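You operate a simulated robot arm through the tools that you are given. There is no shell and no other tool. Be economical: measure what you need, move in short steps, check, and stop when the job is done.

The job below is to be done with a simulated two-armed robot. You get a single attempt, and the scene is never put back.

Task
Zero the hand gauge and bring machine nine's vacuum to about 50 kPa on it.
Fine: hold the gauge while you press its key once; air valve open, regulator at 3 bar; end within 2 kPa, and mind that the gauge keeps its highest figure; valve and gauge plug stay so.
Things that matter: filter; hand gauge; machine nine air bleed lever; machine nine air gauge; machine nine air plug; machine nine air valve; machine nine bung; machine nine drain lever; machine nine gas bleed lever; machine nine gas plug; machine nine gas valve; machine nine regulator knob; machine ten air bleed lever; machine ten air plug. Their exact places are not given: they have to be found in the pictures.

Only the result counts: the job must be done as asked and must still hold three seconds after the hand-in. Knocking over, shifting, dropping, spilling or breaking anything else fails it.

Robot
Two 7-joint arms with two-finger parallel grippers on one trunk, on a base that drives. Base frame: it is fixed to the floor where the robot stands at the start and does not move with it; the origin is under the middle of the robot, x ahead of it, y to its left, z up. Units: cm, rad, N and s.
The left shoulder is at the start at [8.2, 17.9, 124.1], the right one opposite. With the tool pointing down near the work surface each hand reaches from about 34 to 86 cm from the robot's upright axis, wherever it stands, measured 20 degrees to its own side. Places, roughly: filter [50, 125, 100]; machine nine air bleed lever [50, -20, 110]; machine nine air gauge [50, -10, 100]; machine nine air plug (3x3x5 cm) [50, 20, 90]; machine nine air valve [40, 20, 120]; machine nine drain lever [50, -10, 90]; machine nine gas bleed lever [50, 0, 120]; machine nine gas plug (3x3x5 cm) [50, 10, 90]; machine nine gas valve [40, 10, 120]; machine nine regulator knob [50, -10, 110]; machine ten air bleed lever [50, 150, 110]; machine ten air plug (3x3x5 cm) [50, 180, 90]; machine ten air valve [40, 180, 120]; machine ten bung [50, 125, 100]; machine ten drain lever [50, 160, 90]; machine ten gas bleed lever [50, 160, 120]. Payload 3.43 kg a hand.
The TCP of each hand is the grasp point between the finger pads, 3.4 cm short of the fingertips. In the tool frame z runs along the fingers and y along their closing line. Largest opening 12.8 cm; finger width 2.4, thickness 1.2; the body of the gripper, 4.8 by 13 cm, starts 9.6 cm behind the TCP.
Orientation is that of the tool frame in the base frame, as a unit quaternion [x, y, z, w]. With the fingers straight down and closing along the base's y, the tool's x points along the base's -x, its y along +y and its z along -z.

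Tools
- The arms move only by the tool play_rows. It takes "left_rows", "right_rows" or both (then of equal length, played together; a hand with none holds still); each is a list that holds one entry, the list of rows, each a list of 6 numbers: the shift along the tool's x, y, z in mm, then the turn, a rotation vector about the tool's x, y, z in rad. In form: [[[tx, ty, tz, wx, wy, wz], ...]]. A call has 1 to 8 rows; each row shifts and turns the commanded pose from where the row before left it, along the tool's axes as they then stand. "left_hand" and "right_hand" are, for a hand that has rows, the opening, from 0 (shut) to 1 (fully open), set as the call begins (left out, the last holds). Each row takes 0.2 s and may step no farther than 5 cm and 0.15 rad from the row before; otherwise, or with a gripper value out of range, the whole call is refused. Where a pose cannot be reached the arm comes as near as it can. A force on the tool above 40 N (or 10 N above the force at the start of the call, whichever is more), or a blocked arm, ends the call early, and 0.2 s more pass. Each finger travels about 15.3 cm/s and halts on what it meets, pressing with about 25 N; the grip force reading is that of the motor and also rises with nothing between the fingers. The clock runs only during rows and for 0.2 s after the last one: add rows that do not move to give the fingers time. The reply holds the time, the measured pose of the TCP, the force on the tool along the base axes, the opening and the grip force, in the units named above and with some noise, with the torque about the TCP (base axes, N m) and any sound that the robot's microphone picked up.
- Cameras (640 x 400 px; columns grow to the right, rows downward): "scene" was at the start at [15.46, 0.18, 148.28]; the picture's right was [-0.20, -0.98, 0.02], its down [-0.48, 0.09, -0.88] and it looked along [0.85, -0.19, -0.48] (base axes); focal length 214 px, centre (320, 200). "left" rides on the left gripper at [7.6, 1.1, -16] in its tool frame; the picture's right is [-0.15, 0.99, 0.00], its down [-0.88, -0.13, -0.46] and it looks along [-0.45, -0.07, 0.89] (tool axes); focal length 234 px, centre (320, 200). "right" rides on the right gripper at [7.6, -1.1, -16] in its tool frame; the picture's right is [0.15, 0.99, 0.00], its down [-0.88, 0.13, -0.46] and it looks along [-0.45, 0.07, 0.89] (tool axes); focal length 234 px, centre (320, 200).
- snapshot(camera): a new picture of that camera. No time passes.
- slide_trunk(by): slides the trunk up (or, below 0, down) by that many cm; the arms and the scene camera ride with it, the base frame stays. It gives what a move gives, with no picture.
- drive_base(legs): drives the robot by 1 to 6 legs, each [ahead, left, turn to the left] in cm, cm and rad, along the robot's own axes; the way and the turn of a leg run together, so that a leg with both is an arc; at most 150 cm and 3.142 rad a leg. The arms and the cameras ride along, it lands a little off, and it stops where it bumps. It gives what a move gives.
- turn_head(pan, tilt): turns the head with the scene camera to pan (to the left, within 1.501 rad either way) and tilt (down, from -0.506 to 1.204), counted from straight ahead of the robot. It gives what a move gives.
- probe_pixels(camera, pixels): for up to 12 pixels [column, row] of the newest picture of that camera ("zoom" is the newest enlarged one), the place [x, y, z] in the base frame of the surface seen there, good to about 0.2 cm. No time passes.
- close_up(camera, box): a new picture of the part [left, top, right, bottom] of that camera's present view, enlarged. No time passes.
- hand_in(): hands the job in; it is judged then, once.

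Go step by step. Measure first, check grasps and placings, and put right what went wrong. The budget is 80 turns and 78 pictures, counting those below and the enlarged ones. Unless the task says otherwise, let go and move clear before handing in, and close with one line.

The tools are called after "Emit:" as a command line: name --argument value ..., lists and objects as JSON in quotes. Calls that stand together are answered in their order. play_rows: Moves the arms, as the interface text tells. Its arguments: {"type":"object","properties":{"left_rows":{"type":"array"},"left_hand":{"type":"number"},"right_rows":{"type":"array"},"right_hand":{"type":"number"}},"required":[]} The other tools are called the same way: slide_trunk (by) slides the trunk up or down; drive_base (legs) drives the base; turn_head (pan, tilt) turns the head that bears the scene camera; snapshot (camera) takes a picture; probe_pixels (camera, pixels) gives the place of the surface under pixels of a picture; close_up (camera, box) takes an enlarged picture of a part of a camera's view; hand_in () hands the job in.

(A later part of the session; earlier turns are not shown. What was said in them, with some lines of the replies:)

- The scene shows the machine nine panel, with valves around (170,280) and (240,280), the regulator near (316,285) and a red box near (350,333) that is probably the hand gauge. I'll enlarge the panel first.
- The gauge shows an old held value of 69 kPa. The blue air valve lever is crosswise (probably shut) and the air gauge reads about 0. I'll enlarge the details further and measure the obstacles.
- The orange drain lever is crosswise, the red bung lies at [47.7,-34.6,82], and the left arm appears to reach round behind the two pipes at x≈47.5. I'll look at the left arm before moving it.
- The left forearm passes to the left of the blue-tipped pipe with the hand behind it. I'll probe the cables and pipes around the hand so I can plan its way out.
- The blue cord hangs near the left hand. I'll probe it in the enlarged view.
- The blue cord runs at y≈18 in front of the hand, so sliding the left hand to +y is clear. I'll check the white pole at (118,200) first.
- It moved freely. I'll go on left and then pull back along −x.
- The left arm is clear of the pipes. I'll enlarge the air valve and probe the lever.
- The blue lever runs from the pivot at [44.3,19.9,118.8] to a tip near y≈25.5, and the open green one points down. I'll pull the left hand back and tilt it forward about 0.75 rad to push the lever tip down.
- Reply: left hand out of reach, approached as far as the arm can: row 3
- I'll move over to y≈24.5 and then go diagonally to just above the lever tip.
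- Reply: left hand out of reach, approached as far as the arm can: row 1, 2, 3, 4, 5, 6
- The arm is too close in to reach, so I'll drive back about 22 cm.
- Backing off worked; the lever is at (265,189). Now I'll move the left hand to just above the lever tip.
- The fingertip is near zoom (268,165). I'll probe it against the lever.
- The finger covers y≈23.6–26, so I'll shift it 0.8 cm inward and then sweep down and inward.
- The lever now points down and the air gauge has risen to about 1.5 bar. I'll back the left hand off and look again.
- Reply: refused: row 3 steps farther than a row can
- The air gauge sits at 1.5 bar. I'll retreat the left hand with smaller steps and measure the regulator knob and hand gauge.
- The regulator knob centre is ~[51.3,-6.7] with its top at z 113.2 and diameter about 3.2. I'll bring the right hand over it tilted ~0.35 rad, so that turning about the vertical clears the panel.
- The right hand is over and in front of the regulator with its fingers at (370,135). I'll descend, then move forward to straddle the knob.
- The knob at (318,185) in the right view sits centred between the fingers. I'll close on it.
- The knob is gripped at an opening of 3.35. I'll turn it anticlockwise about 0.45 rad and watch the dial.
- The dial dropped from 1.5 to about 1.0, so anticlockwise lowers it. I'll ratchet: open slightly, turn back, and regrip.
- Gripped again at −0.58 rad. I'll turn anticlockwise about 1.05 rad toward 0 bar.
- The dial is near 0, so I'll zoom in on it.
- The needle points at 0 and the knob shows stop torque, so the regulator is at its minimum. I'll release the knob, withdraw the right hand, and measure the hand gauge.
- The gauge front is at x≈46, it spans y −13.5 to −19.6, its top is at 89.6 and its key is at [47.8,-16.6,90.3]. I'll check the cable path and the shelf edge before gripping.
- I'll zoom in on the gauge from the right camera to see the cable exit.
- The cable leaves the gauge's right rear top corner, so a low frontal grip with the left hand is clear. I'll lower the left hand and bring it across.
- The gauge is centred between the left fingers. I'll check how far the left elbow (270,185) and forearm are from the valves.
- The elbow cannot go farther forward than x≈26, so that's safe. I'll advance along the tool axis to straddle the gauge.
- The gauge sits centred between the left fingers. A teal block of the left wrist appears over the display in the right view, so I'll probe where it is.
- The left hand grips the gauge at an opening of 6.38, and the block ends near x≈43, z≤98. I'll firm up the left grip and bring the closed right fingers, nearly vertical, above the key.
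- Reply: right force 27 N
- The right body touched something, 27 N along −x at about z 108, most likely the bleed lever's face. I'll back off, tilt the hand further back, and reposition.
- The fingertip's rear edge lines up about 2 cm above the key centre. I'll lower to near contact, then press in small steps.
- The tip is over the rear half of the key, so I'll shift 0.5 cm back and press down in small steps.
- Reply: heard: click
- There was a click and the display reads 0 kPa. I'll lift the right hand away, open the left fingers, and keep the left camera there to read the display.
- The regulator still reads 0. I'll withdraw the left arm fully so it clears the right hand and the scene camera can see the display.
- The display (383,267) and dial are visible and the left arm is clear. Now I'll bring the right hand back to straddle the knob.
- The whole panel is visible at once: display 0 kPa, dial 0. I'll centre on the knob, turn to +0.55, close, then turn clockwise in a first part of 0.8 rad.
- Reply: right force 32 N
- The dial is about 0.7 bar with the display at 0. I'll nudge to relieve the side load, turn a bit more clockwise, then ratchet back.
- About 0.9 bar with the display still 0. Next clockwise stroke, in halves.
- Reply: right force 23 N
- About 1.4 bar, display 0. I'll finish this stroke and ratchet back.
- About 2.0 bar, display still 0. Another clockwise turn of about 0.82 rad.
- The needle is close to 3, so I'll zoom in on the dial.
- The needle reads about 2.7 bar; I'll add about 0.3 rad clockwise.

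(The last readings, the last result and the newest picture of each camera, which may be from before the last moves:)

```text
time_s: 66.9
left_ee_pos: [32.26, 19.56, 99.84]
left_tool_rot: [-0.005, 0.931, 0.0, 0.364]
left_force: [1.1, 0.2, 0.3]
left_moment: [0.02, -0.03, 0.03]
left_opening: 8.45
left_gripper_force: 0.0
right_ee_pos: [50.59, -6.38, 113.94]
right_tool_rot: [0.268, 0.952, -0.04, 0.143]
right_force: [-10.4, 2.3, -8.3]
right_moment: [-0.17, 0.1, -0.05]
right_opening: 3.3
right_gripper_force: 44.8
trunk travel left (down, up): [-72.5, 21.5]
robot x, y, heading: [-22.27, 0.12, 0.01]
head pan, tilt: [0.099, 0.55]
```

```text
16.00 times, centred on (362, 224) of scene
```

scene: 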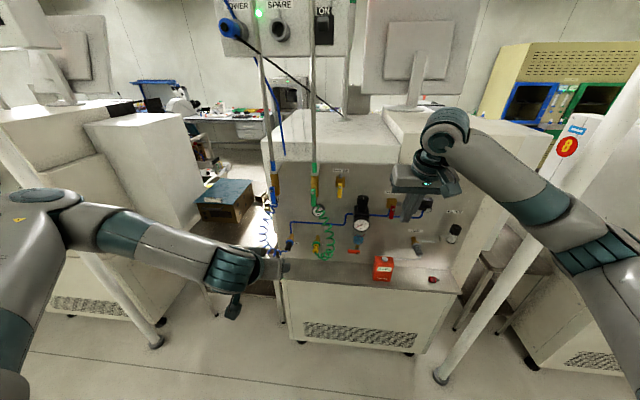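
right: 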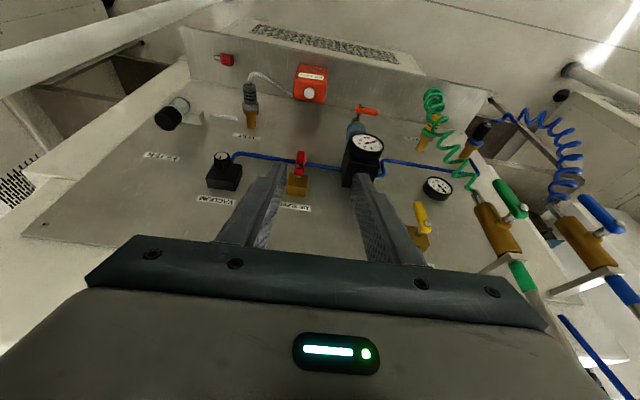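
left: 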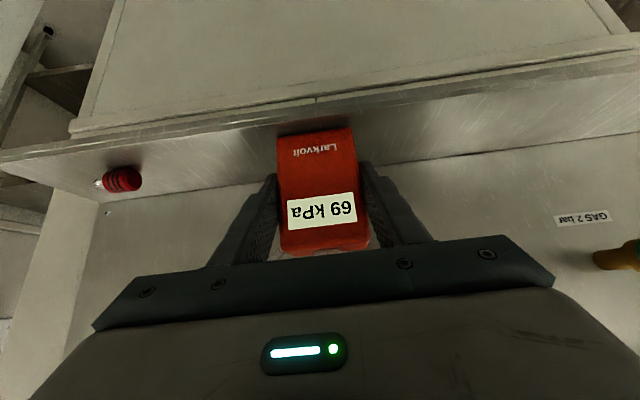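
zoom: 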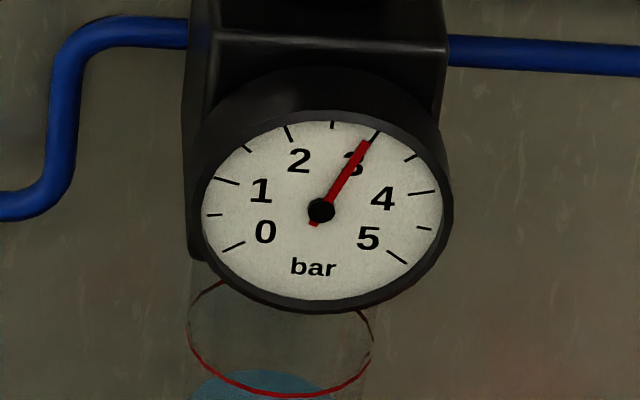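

The dial is exactly on 3.0 bar. I'll release, untwist, withdraw, and then look at the vacuum knob.

Emit:
play_rows --right_rows '[[[0, 0, 0, 0, 0, 0], [0, 0, 0, 0, 0, 0], [0, -1, 0, -0.0407, 0, -0.1313], [0, -1, 0, -0.0407, 0, -0.1313], [0, -1, 0, -0.0407, 0, -0.1313], [0, -1, 0, -0.0407, 0, -0.1313], [0, 0, 0, 0, 0, 0]]]' --right_hand 0.34

Emit:
play_rows --right_rows '[[[30, 0, -10, 0, 0, 0], [30, 0, -10, 0, 0, 0], [30, 0, -10, 0, 0, 0], [30, -20, -10, 0, 0, 0], [20, -40, -5, 0, 0, 0], [20, -40, -5, 0, 0, 0]]]'

Emit:
close_up --camera "scene" --box '[340, 180, 470, 290]'

```text
time_s: 68.5
left_ee_pos: [32.37, 19.69, 99.67]
left_tool_rot: [-0.006, 0.932, 0.001, 0.363]
left_force: [-0.2, 0.0, -0.2]
left_moment: [-0.02, 0.02, -0.04]
left_opening: 8.45
left_gripper_force: 0.0
right_ee_pos: [50.52, -6.71, 113.93]
right_tool_rot: [-0.001, 0.989, 0.002, 0.149]
right_force: [0.0, 0.3, 0.3]
right_moment: [-0.03, 0.01, -0.04]
right_opening: 4.36
right_gripper_force: 0.1
trunk travel left (down, up): [-72.5, 21.5]
robot x, y, heading: [-22.42, -0.13, 0.004]
head pan, tilt: [0.099, 0.55]
```

```text
time_s: 69.9
left_ee_pos: [32.34, 19.47, 99.88]
left_tool_rot: [-0.005, 0.931, 0.001, 0.364]
left_force: [0.2, 0.9, 0.5]
left_moment: [0.04, 0.03, 0.0]
left_opening: 8.46
left_gripper_force: 0.1
right_ee_pos: [33.77, -16.87, 114.32]
right_tool_rot: [-0.001, 0.989, 0.003, 0.149]
right_force: [-0.3, 0.4, 0.1]
right_moment: [0.05, -0.03, 0.02]
right_opening: 4.34
right_gripper_force: 0.0
trunk travel left (down, up): [-72.5, 21.5]
robot x, y, heading: [-22.04, -0.42, 0.004]
head pan, tilt: [0.099, 0.55]
```

```text
3.64 times, centred on (405, 235) of scene
```

zoom: 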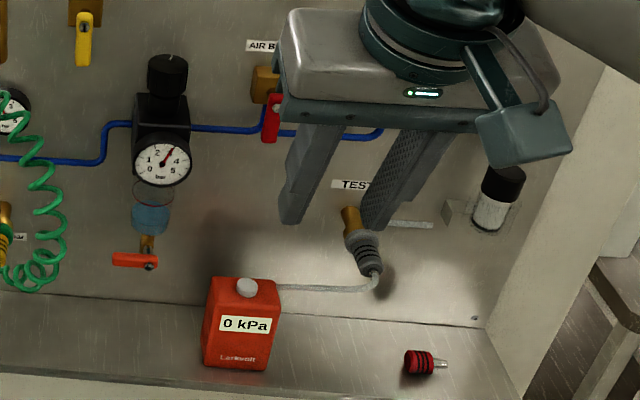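

3 bar holds with the display at 0. I'll tilt the right hand toward horizontal and shift it in line with the vacuum knob at y≈−27.

Emit:
play_rows --right_rows '[[[0, -34, 0, 0, -0.15, 0], [0, -34, 0, 0, -0.15, 0], [0, -34, 0, 0, -0.15, 0], [0, 0, 0, 0, -0.15, 0], [0, 0, 0, 0, -0.15, 0], [0, 0, 0, 0, -0.15, 0], [0, 0, 0, 0, -0.15, 0], [0, 0, 0, 0, -0.15, 0]]]' --right_hand 0.45

Emit:
play_rows --right_rows '[[[0, 0, 0, 0, -0.07, 0], [0, 0, 0, 0, 0, 0]]]'

Emit:
snapshot --camera "right"

Emit:
snapshot --camera "scene"

```text
time_s: 71.7
left_ee_pos: [32.39, 19.59, 99.78]
left_tool_rot: [-0.005, 0.932, 0.0, 0.363]
left_force: [0.6, 0.2, 0.3]
left_moment: [-0.01, 0.01, 0.03]
left_opening: 8.44
left_gripper_force: 0.1
right_ee_pos: [38.56, -27.63, 114.12]
right_tool_rot: [0.0, 0.732, 0.002, 0.681]
right_force: [-0.5, -0.2, -1.0]
right_moment: [-0.04, 0.0, -0.03]
right_opening: 5.78
right_gripper_force: 0.0
right hand out of reach, approached as far as the arm can: row 4, 5, 6, 7
trunk travel left (down, up): [-72.5, 21.5]
robot x, y, heading: [-22.35, 0.1, 0.01]
head pan, tilt: [0.099, 0.55]
```

```text
time_s: 72.3
left_ee_pos: [32.35, 19.54, 99.83]
left_tool_rot: [-0.005, 0.932, 0.0, 0.363]
left_force: [0.1, 0.8, 0.0]
left_moment: [-0.03, -0.02, -0.01]
left_opening: 8.46
left_gripper_force: 0.1
right_ee_pos: [38.59, -27.61, 114.07]
right_tool_rot: [0.002, 0.708, 0.001, 0.706]
right_force: [-0.9, 0.3, 0.3]
right_moment: [0.01, 0.0, -0.06]
right_opening: 5.74
right_gripper_force: 0.0
trunk travel left (down, up): [-72.5, 21.5]
robot x, y, heading: [-22.16, -0.07, 0.009]
head pan, tilt: [0.099, 0.55]
```

```text
23 pictures are left
```

right: 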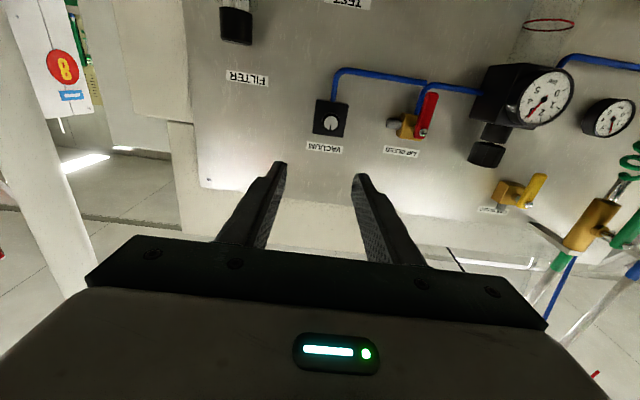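

```text
22 pictures are left
```

scene: 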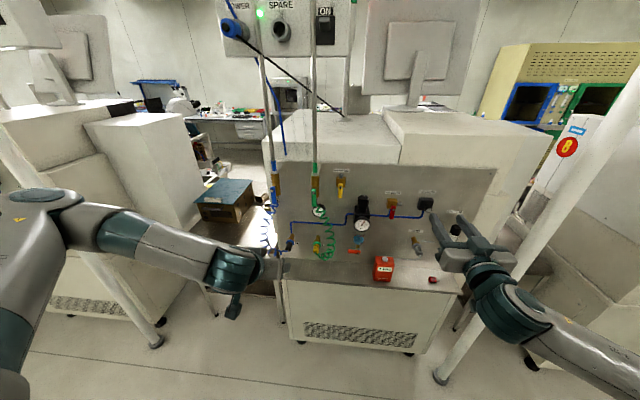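

The right hand is horizontal now. I'll probe the vacuum knob in both views.

Emit:
close_up --camera "right" --box '[290, 80, 370, 160]'

Emit:
probe_pixels --camera "zoom" --pixels '[[320, 218], [290, 218], [345, 218], [320, 190], [320, 245], [240, 160], [400, 160], [240, 260], [400, 260], [460, 320]]'

Emit:
probe_pixels --camera "scene" --pixels '[[429, 207], [431, 208], [428, 204], [427, 210], [425, 200], [410, 232], [416, 243], [454, 231]]'

```text
5.00 times, centred on (330, 120) of right
```

zoom: 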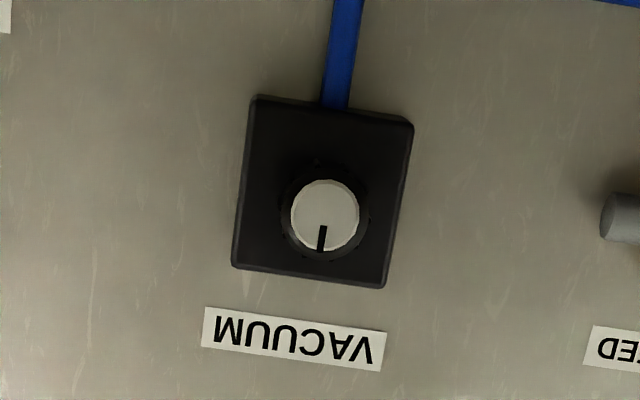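

```text
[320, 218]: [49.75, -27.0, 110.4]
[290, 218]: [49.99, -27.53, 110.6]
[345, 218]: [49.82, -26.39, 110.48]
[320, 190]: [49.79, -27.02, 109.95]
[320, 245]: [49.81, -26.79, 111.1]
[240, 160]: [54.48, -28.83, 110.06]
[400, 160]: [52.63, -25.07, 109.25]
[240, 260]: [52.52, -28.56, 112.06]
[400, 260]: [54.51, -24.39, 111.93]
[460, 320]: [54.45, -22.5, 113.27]
```

```text
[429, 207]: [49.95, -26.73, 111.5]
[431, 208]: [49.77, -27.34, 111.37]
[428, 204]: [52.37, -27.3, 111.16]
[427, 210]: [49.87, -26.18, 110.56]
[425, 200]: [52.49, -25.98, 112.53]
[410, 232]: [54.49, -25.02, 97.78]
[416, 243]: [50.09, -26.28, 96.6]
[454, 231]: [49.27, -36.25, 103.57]
```

The vacuum knob has its centre at y −26.9, z 110.4, face at x 49.8 and radius about 1.1, with the mark upward. I'll align the right hand and go forward onto it.

Emit:
play_rows --right_rows '[[[36.7, 7.5, 0, 0, 0, 0], [0, 0, 30, 0, 0, 0], [0, 0, 30, 0, 0, 0], [0, 0, 0, 0, 0, 0]]]' --right_hand 0.4

Emit:
close_up --camera "right" --box '[220, 60, 420, 200]'

```text
time_s: 73.3
left_ee_pos: [32.32, 19.5, 99.75]
left_tool_rot: [-0.005, 0.931, 0.001, 0.365]
left_force: [-0.7, 0.3, 0.5]
left_moment: [0.05, 0.04, 0.01]
left_opening: 8.45
left_gripper_force: 0.1
right_ee_pos: [44.73, -26.81, 110.5]
right_tool_rot: [0.0, 0.708, 0.002, 0.706]
right_force: [-0.5, -0.1, 0.0]
right_moment: [-0.01, 0.02, -0.03]
right_opening: 5.11
right_gripper_force: 0.1
trunk travel left (down, up): [-72.5, 21.5]
robot x, y, heading: [-22.16, -0.18, 0.005]
head pan, tilt: [0.099, 0.55]
```

```text
2.86 times, centred on (320, 130) of right
```

zoom: 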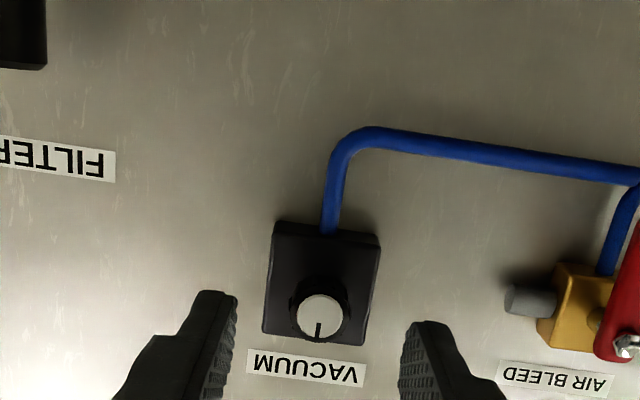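

Aligned. I'll go forward 3.5 cm and close on the knob.

Emit:
play_rows --right_rows '[[[0, 0, 18, 0, 0, 0], [0, 0, 17, 0, 0, 0], [0, 0, 0, 0, 0, 0]]]'

Emit:
play_rows --right_rows '[[[0, 0, 0, 0, 0, 0], [0, 0, 0, 0, 0, 0], [0, 0, 0, 0, 0, 0]]]' --right_hand 0

Emit:
close_up --camera "scene" --box '[345, 190, 465, 290]'

```text
time_s: 74.1
left_ee_pos: [32.33, 19.63, 99.72]
left_tool_rot: [-0.006, 0.932, 0.001, 0.363]
left_force: [-0.4, 0.3, 0.1]
left_moment: [0.01, 0.01, -0.01]
left_opening: 8.47
left_gripper_force: 0.0
right_ee_pos: [48.18, -26.78, 110.53]
right_tool_rot: [0.0, 0.708, 0.002, 0.706]
right_force: [-0.3, 0.2, -0.2]
right_moment: [0.01, 0.01, 0.0]
right_opening: 5.12
right_gripper_force: 0.0
trunk travel left (down, up): [-72.5, 21.5]
robot x, y, heading: [-22.39, -0.18, 0.007]
head pan, tilt: [0.099, 0.55]
```

```text
time_s: 74.9
left_ee_pos: [32.4, 19.66, 99.69]
left_tool_rot: [-0.005, 0.932, 0.001, 0.364]
left_force: [-0.3, -0.2, -0.7]
left_moment: [-0.01, 0.01, 0.01]
left_opening: 8.45
left_gripper_force: 0.0
right_ee_pos: [48.14, -26.93, 110.7]
right_tool_rot: [0.002, 0.708, 0.0, 0.706]
right_force: [0.3, -3.0, 0.5]
right_moment: [-0.01, 0.42, -0.13]
right_opening: 1.96
right_gripper_force: 44.9
trunk travel left (down, up): [-72.5, 21.5]
robot x, y, heading: [-22.18, -0.67, 0.01]
head pan, tilt: [0.099, 0.55]
```

```text
4.00 times, centred on (405, 240) of scene
```

zoom: 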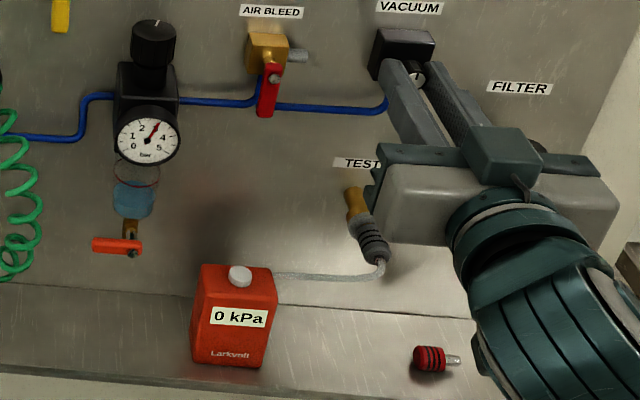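

Gripped at 1.96 cm, and the display stays visible. I'll turn clockwise 0.24 rad and check.

Emit:
play_rows --right_rows '[[[0, 0, 0, 0, 0, 0.12], [0, 0, 0, 0, 0, 0.12], [0, 0, 0, 0, 0, 0], [0, 0, 0, 0, 0, 0]]]'

Emit:
close_up --camera "scene" --box '[345, 190, 465, 290]'

```text
time_s: 75.9
left_ee_pos: [32.43, 19.47, 99.82]
left_tool_rot: [-0.005, 0.932, 0.001, 0.363]
left_force: [-0.3, 0.7, 1.2]
left_moment: [0.03, 0.01, 0.04]
left_opening: 8.43
left_gripper_force: 0.1
right_ee_pos: [48.18, -26.91, 110.55]
right_tool_rot: [0.086, 0.703, 0.087, 0.701]
right_force: [4.2, -2.9, 2.3]
right_moment: [-0.29, -0.27, -0.1]
right_opening: 1.91
right_gripper_force: 44.6
trunk travel left (down, up): [-72.5, 21.5]
robot x, y, heading: [-22.51, -0.12, 0.007]
head pan, tilt: [0.099, 0.55]
```

```text
4.00 times, centred on (405, 240) of scene
```

zoom: 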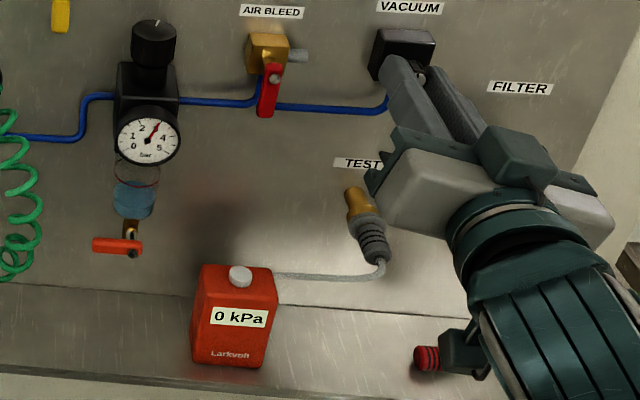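

Still 0 kPa. I'll turn another 0.25 rad clockwise.

Emit:
play_rows --right_rows '[[[0, 0, 0, 0, 0, 0.12], [0, 0, 0, 0, 0, 0.13], [0, 0, 0, 0, 0, 0], [0, 0, 0, 0, 0, 0]]]'

Emit:
close_up --camera "scene" --box '[345, 190, 465, 290]'

```text
time_s: 76.9
left_ee_pos: [32.42, 19.62, 99.64]
left_tool_rot: [-0.006, 0.932, 0.001, 0.362]
left_force: [0.9, 0.5, 0.2]
left_moment: [0.01, 0.01, -0.03]
left_opening: 8.47
left_gripper_force: 0.0
right_ee_pos: [48.14, -26.68, 110.42]
right_tool_rot: [0.172, 0.687, 0.174, 0.684]
right_force: [-0.1, 1.3, -2.8]
right_moment: [-0.14, 0.11, 0.1]
right_opening: 1.95
right_gripper_force: 44.8
trunk travel left (down, up): [-72.5, 21.5]
robot x, y, heading: [-22.59, 0.14, 0.005]
head pan, tilt: [0.099, 0.55]
```

```text
4.00 times, centred on (405, 240) of scene
```

zoom: 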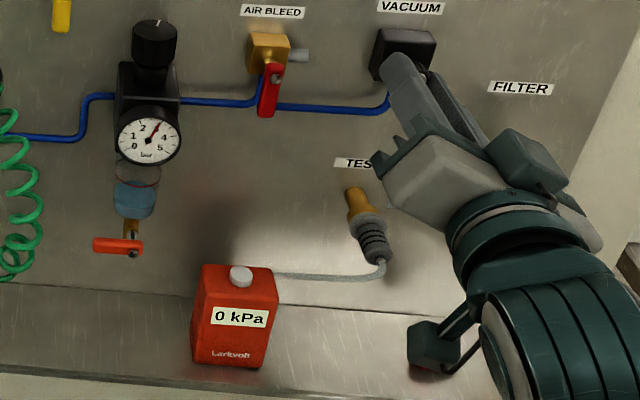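

Still 0 kPa. I'll check with the right camera that the knob mark actually turned.

Emit:
close_up --camera "right" --box '[270, 100, 370, 200]'

```text
4.00 times, centred on (320, 150) of right
```

zoom: 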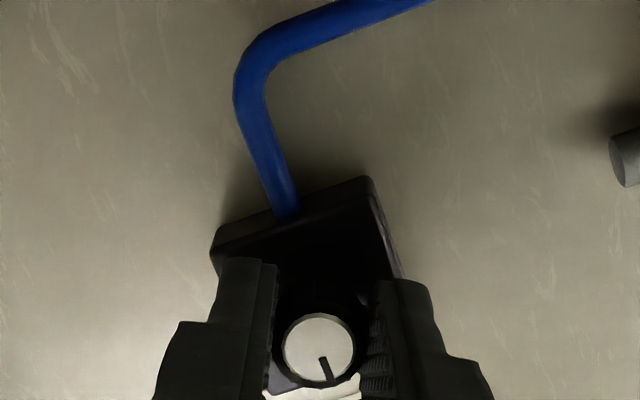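

The mark stays upright relative to the box, so the knob hit its clockwise stop and the fingers slipped. I'll turn anticlockwise in small steps instead.

Emit:
play_rows --right_rows '[[[0, 0, 0, 0, 0, -0.12], [0, 0, 0, 0, 0, -0.13], [0, 0, 0, 0, 0, 0], [0, 0, 0, 0, 0, 0]]]'

Emit:
close_up --camera "scene" --box '[345, 190, 465, 290]'

```text
time_s: 77.9
left_ee_pos: [32.39, 19.8, 99.78]
left_tool_rot: [-0.006, 0.932, 0.0, 0.364]
left_force: [0.9, -0.9, -1.2]
left_moment: [-0.01, -0.01, -0.01]
left_opening: 8.46
left_gripper_force: 0.0
right_ee_pos: [48.21, -26.81, 110.33]
right_tool_rot: [0.084, 0.704, 0.086, 0.7]
right_force: [-5.6, 3.5, -6.3]
right_moment: [-0.01, 0.3, 0.09]
right_opening: 1.95
right_gripper_force: 45.1
trunk travel left (down, up): [-72.5, 21.5]
robot x, y, heading: [-21.85, 0.18, 0.005]
head pan, tilt: [0.099, 0.55]
```

```text
4.00 times, centred on (405, 240) of scene
```

zoom: 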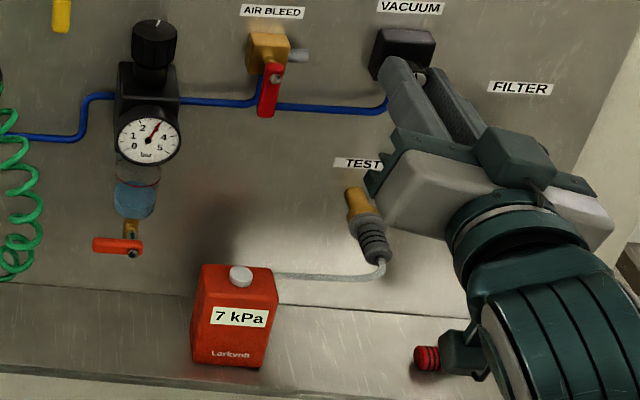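

7 kPa, so anticlockwise raises the vacuum. I'll turn another 0.5 rad.

Emit:
play_rows --right_rows '[[[0, 0, 0, 0, 0, -0.125], [0, 0, 0, 0, 0, -0.125], [0, 0, 0, 0, 0, -0.125], [0, 0, 0, 0, 0, -0.125], [0, 0, 0, 0, 0, 0], [0, 0, 0, 0, 0, 0]]]'

Emit:
close_up --camera "scene" --box '[345, 190, 465, 290]'

```text
time_s: 79.3
left_ee_pos: [32.46, 19.52, 99.89]
left_tool_rot: [-0.006, 0.932, 0.0, 0.363]
left_force: [0.2, -0.3, 0.5]
left_moment: [-0.02, 0.02, 0.0]
left_opening: 8.47
left_gripper_force: 0.1
right_ee_pos: [48.15, -26.92, 110.39]
right_tool_rot: [-0.09, 0.702, -0.091, 0.7]
right_force: [0.1, -2.7, -2.8]
right_moment: [-0.01, 0.4, -0.25]
right_opening: 1.98
right_gripper_force: 45.4
trunk travel left (down, up): [-72.5, 21.5]
robot x, y, heading: [-22.03, 0.08, 0.005]
head pan, tilt: [0.099, 0.55]
```

```text
4.00 times, centred on (405, 240) of scene
```

zoom: 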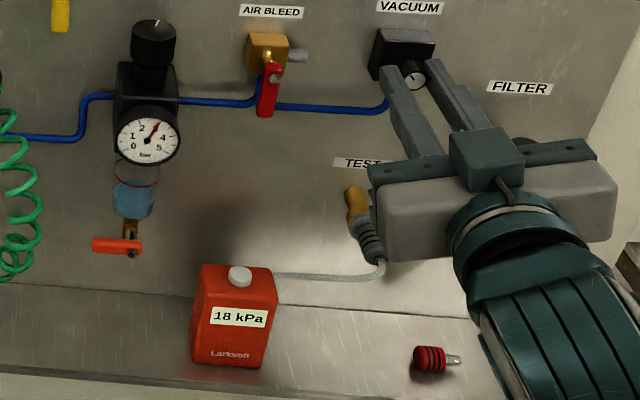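

18 kPa, about 22 kPa per rad. I'll turn another 0.75 rad.

Emit:
play_rows --right_rows '[[[0, 0, 0, 0, 0, -0.125], [0, 0, 0, 0, 0, -0.125], [0, 0, 0, 0, 0, -0.125], [0, 0, 0, 0, 0, -0.125], [0, 0, 0, 0, 0, -0.125], [0, 0, 0, 0, 0, -0.125], [0, 0, 0, 0, 0, 0], [0, 0, 0, 0, 0, 0]]]'

Emit:
close_up --camera "scene" --box '[345, 190, 465, 290]'

```text
time_s: 81.1
left_ee_pos: [32.37, 19.56, 99.75]
left_tool_rot: [-0.005, 0.931, 0.001, 0.364]
left_force: [-0.2, -0.7, -0.1]
left_moment: [0.01, -0.01, -0.04]
left_opening: 8.45
left_gripper_force: 0.1
right_ee_pos: [48.08, -27.07, 110.42]
right_tool_rot: [-0.341, 0.62, -0.341, 0.619]
right_force: [13.7, -8.7, 15.6]
right_moment: [0.04, -0.23, -0.55]
right_opening: 1.97
right_gripper_force: 45.6
trunk travel left (down, up): [-72.5, 21.5]
robot x, y, heading: [-22.24, 0.37, 0.006]
head pan, tilt: [0.099, 0.55]
```

```text
4.00 times, centred on (405, 240) of scene
```

zoom: 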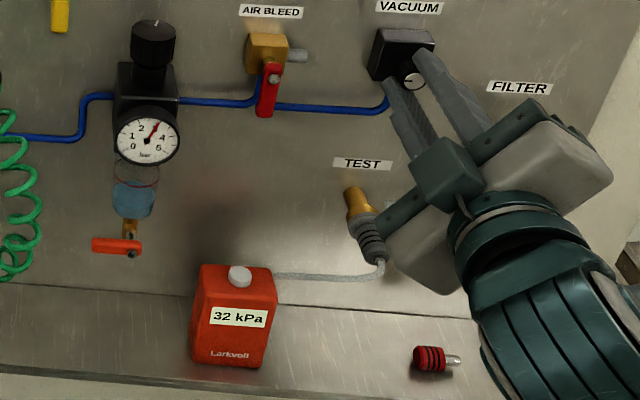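

32 kPa. I'll turn 0.5 rad more with a small centring nudge.

Emit:
play_rows --right_rows '[[[0, -1.4, 0, 0, 0, -0.125], [0, 0, 0, 0, 0, -0.125], [0, 0, 0, 0, 0, -0.125], [0, 0, 0, 0, 0, -0.125], [0, 0, 0, 0, 0, 0], [0, 0, 0, 0, 0, 0]]]'

Emit:
close_up --camera "scene" --box '[345, 190, 465, 290]'

```text
time_s: 82.5
left_ee_pos: [32.43, 19.44, 99.69]
left_tool_rot: [-0.005, 0.932, 0.001, 0.363]
left_force: [0.6, -0.1, -0.6]
left_moment: [-0.02, -0.05, 0.0]
left_opening: 8.44
left_gripper_force: 0.1
right_ee_pos: [48.2, -27.04, 110.58]
right_tool_rot: [-0.485, 0.517, -0.482, 0.515]
right_force: [14.5, -10.2, 17.2]
right_moment: [0.03, -0.51, -0.73]
right_opening: 1.99
right_gripper_force: 45.0
trunk travel left (down, up): [-72.5, 21.5]
robot x, y, heading: [-22.15, 0.06, 0.002]
head pan, tilt: [0.099, 0.55]
```

```text
4.00 times, centred on (405, 240) of scene
```

zoom: 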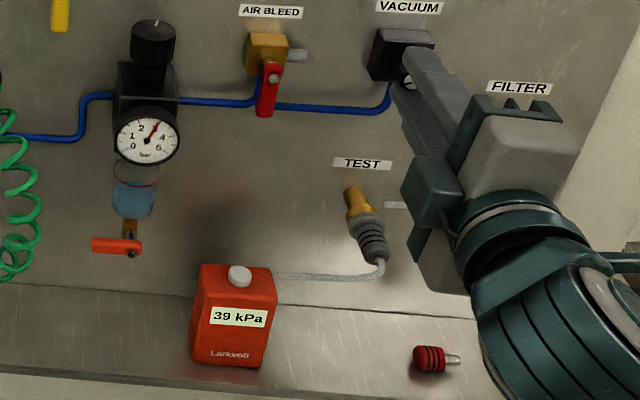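

39 kPa. I'll turn another 0.4 rad.

Emit:
play_rows --right_rows '[[[0, -1, -1, 0, 0, -0.1], [0, 0, 0, 0, 0, -0.1], [0, 0, 0, 0, 0, -0.1], [0, 0, 0, 0, 0, -0.1], [0, 0, 0, 0, 0, 0], [0, 0, 0, 0, 0, 0]]]'

Emit:
close_up --camera "scene" --box '[345, 190, 465, 290]'

```text
time_s: 83.9
left_ee_pos: [32.47, 19.4, 99.76]
left_tool_rot: [-0.006, 0.932, 0.001, 0.363]
left_force: [-0.3, 1.4, -0.9]
left_moment: [0.03, -0.01, 0.0]
left_opening: 8.47
left_gripper_force: 0.1
right_ee_pos: [48.17, -26.95, 110.62]
right_tool_rot: [0.578, -0.41, 0.575, -0.408]
right_force: [16.1, -8.3, 11.3]
right_moment: [-0.04, -0.64, -0.86]
right_opening: 1.98
right_gripper_force: 44.8
trunk travel left (down, up): [-72.5, 21.5]
robot x, y, heading: [-22.16, -0.08, 0.004]
head pan, tilt: [0.099, 0.55]
```

```text
4.00 times, centred on (405, 240) of scene
```

zoom: 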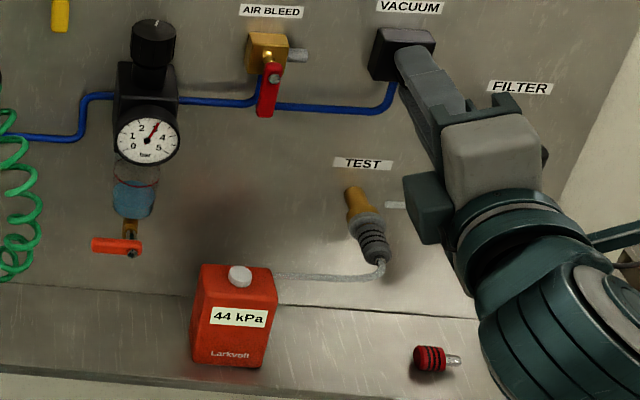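

44 kPa. I'll turn another 0.32 rad.

Emit:
play_rows --right_rows '[[[0, 0, 0, 0, 0, -0.11], [0, 0, 0, 0, 0, -0.11], [0, 0, 0, 0, 0, -0.1], [0, 0, 0, 0, 0, 0], [0, 0, 0, 0, 0, 0], [0, 0, 0, 0, 0, 0]]]'

Emit:
close_up --camera "scene" --box '[345, 190, 465, 290]'

```text
time_s: 85.3
left_ee_pos: [32.42, 19.58, 99.87]
left_tool_rot: [-0.005, 0.932, 0.0, 0.363]
left_force: [0.5, -0.4, 0.6]
left_moment: [0.02, 0.01, 0.01]
left_opening: 8.44
left_gripper_force: 0.1
right_ee_pos: [48.16, -27.07, 110.63]
right_tool_rot: [0.635, -0.313, 0.633, -0.312]
right_force: [18.1, -7.0, 15.9]
right_moment: [0.02, -0.21, 0.3]
right_opening: 1.97
right_gripper_force: 45.3
trunk travel left (down, up): [-72.5, 21.5]
robot x, y, heading: [-22.13, 0.32, 0.005]
head pan, tilt: [0.099, 0.55]
```

```text
4.00 times, centred on (405, 240) of scene
```

zoom: 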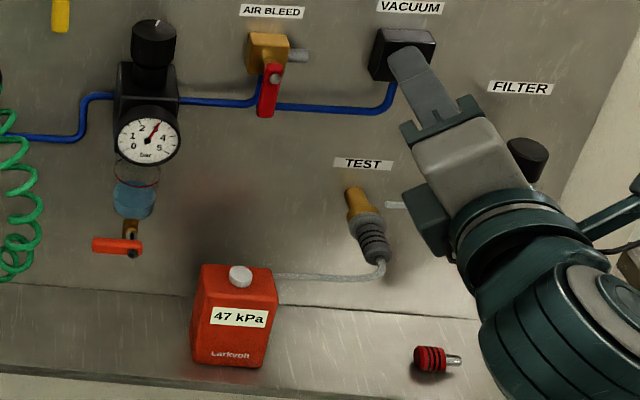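

47 kPa. One more turn of 0.26 rad.

Emit:
play_rows --right_rows '[[[0, 0, 0, 0, 0, -0.09], [0, 0, 0, 0, 0, -0.09], [0, 0, 0, 0, 0, -0.08], [0, 0, 0, 0, 0, 0], [0, 0, 0, 0, 0, 0], [0, 0, 0, 0, 0, 0]]]'

Emit:
close_up --camera "scene" --box '[345, 190, 465, 290]'

```text
time_s: 86.7
left_ee_pos: [32.52, 19.53, 99.64]
left_tool_rot: [-0.006, 0.932, 0.001, 0.363]
left_force: [-0.7, -0.3, -0.4]
left_moment: [0.02, 0.04, -0.02]
left_opening: 8.45
left_gripper_force: 0.0
right_ee_pos: [48.23, -27.02, 110.61]
right_tool_rot: [0.67, -0.228, 0.668, -0.228]
right_force: [24.5, -6.9, 22.2]
right_moment: [0.0, -0.56, -0.09]
right_opening: 1.97
right_gripper_force: 45.0
trunk travel left (down, up): [-72.5, 21.5]
robot x, y, heading: [-22.21, -0.01, 0.002]
head pan, tilt: [0.099, 0.55]
```

```text
4.00 times, centred on (405, 240) of scene
```

zoom: 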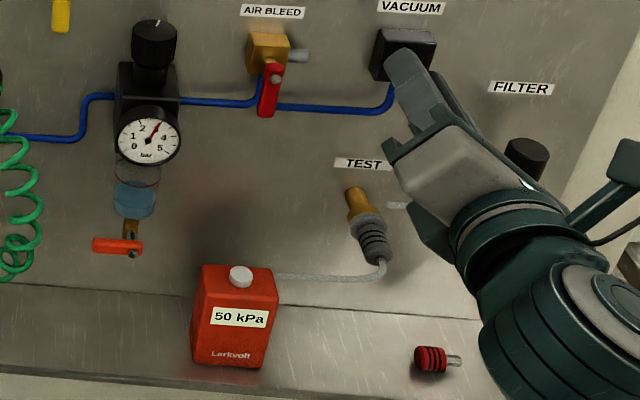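

The display reads 50 kPa. I'll release the knob and back straight off.

Emit:
play_rows --right_rows '[[[0, 0, 0, 0, 0, 0], [0, 0, 0, 0, 0, 0], [0, 0, -25, 0, 0, 0], [0, 0, -35, 0, 0, 0], [0, 0, -35, 0, 0, 0], [0, 0, 0, 0, 0, 0]]]' --right_hand 0.38

Emit:
close_up --camera "scene" --box '[250, 165, 470, 300]'

```text
time_s: 88.1
left_ee_pos: [32.49, 19.63, 99.78]
left_tool_rot: [-0.006, 0.932, 0.001, 0.364]
left_force: [0.3, -0.1, 0.1]
left_moment: [0.0, 0.02, -0.02]
left_opening: 8.43
left_gripper_force: 0.1
right_ee_pos: [38.62, -26.92, 110.35]
right_tool_rot: [0.671, -0.228, 0.668, -0.228]
right_force: [0.9, -0.2, -0.2]
right_moment: [0.01, -0.01, 0.01]
right_opening: 4.89
right_gripper_force: 0.1
trunk travel left (down, up): [-72.5, 21.5]
robot x, y, heading: [-22.21, -0.3, 0.007]
head pan, tilt: [0.099, 0.55]
```

```text
2.91 times, centred on (360, 232) of scene
```

zoom: 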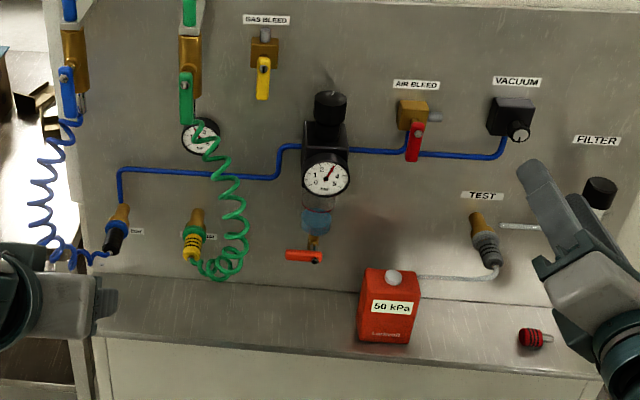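

Both hands are clear. One last detailed check of the dial and display.

Emit:
close_up --camera "scene" --box '[345, 215, 400, 280]'

```text
6.15 times, centred on (372, 248) of scene
```

zoom: 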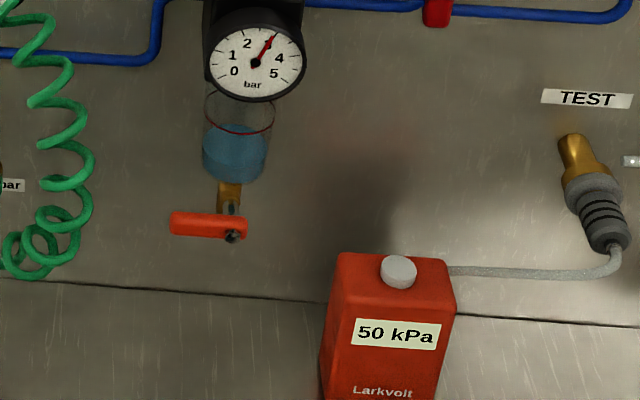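

The dial is on 3 bar, the display shows 50 kPa, the air valve is open and the gauge plug is still in, so I'm handing in.

Emit:
hand_in

```text
The job is handed in.
```

The job is handed in: I zeroed the hand gauge with one key press while holding it, and machine nine's vacuum now reads 50 kPa with the air valve open, the regulator at 3 bar and the gauge plug still in. The 50 kPa is the gauge's held peak; I only ever raised the vacuum toward it, and I didn't read the live value separately after letting go of the knob.
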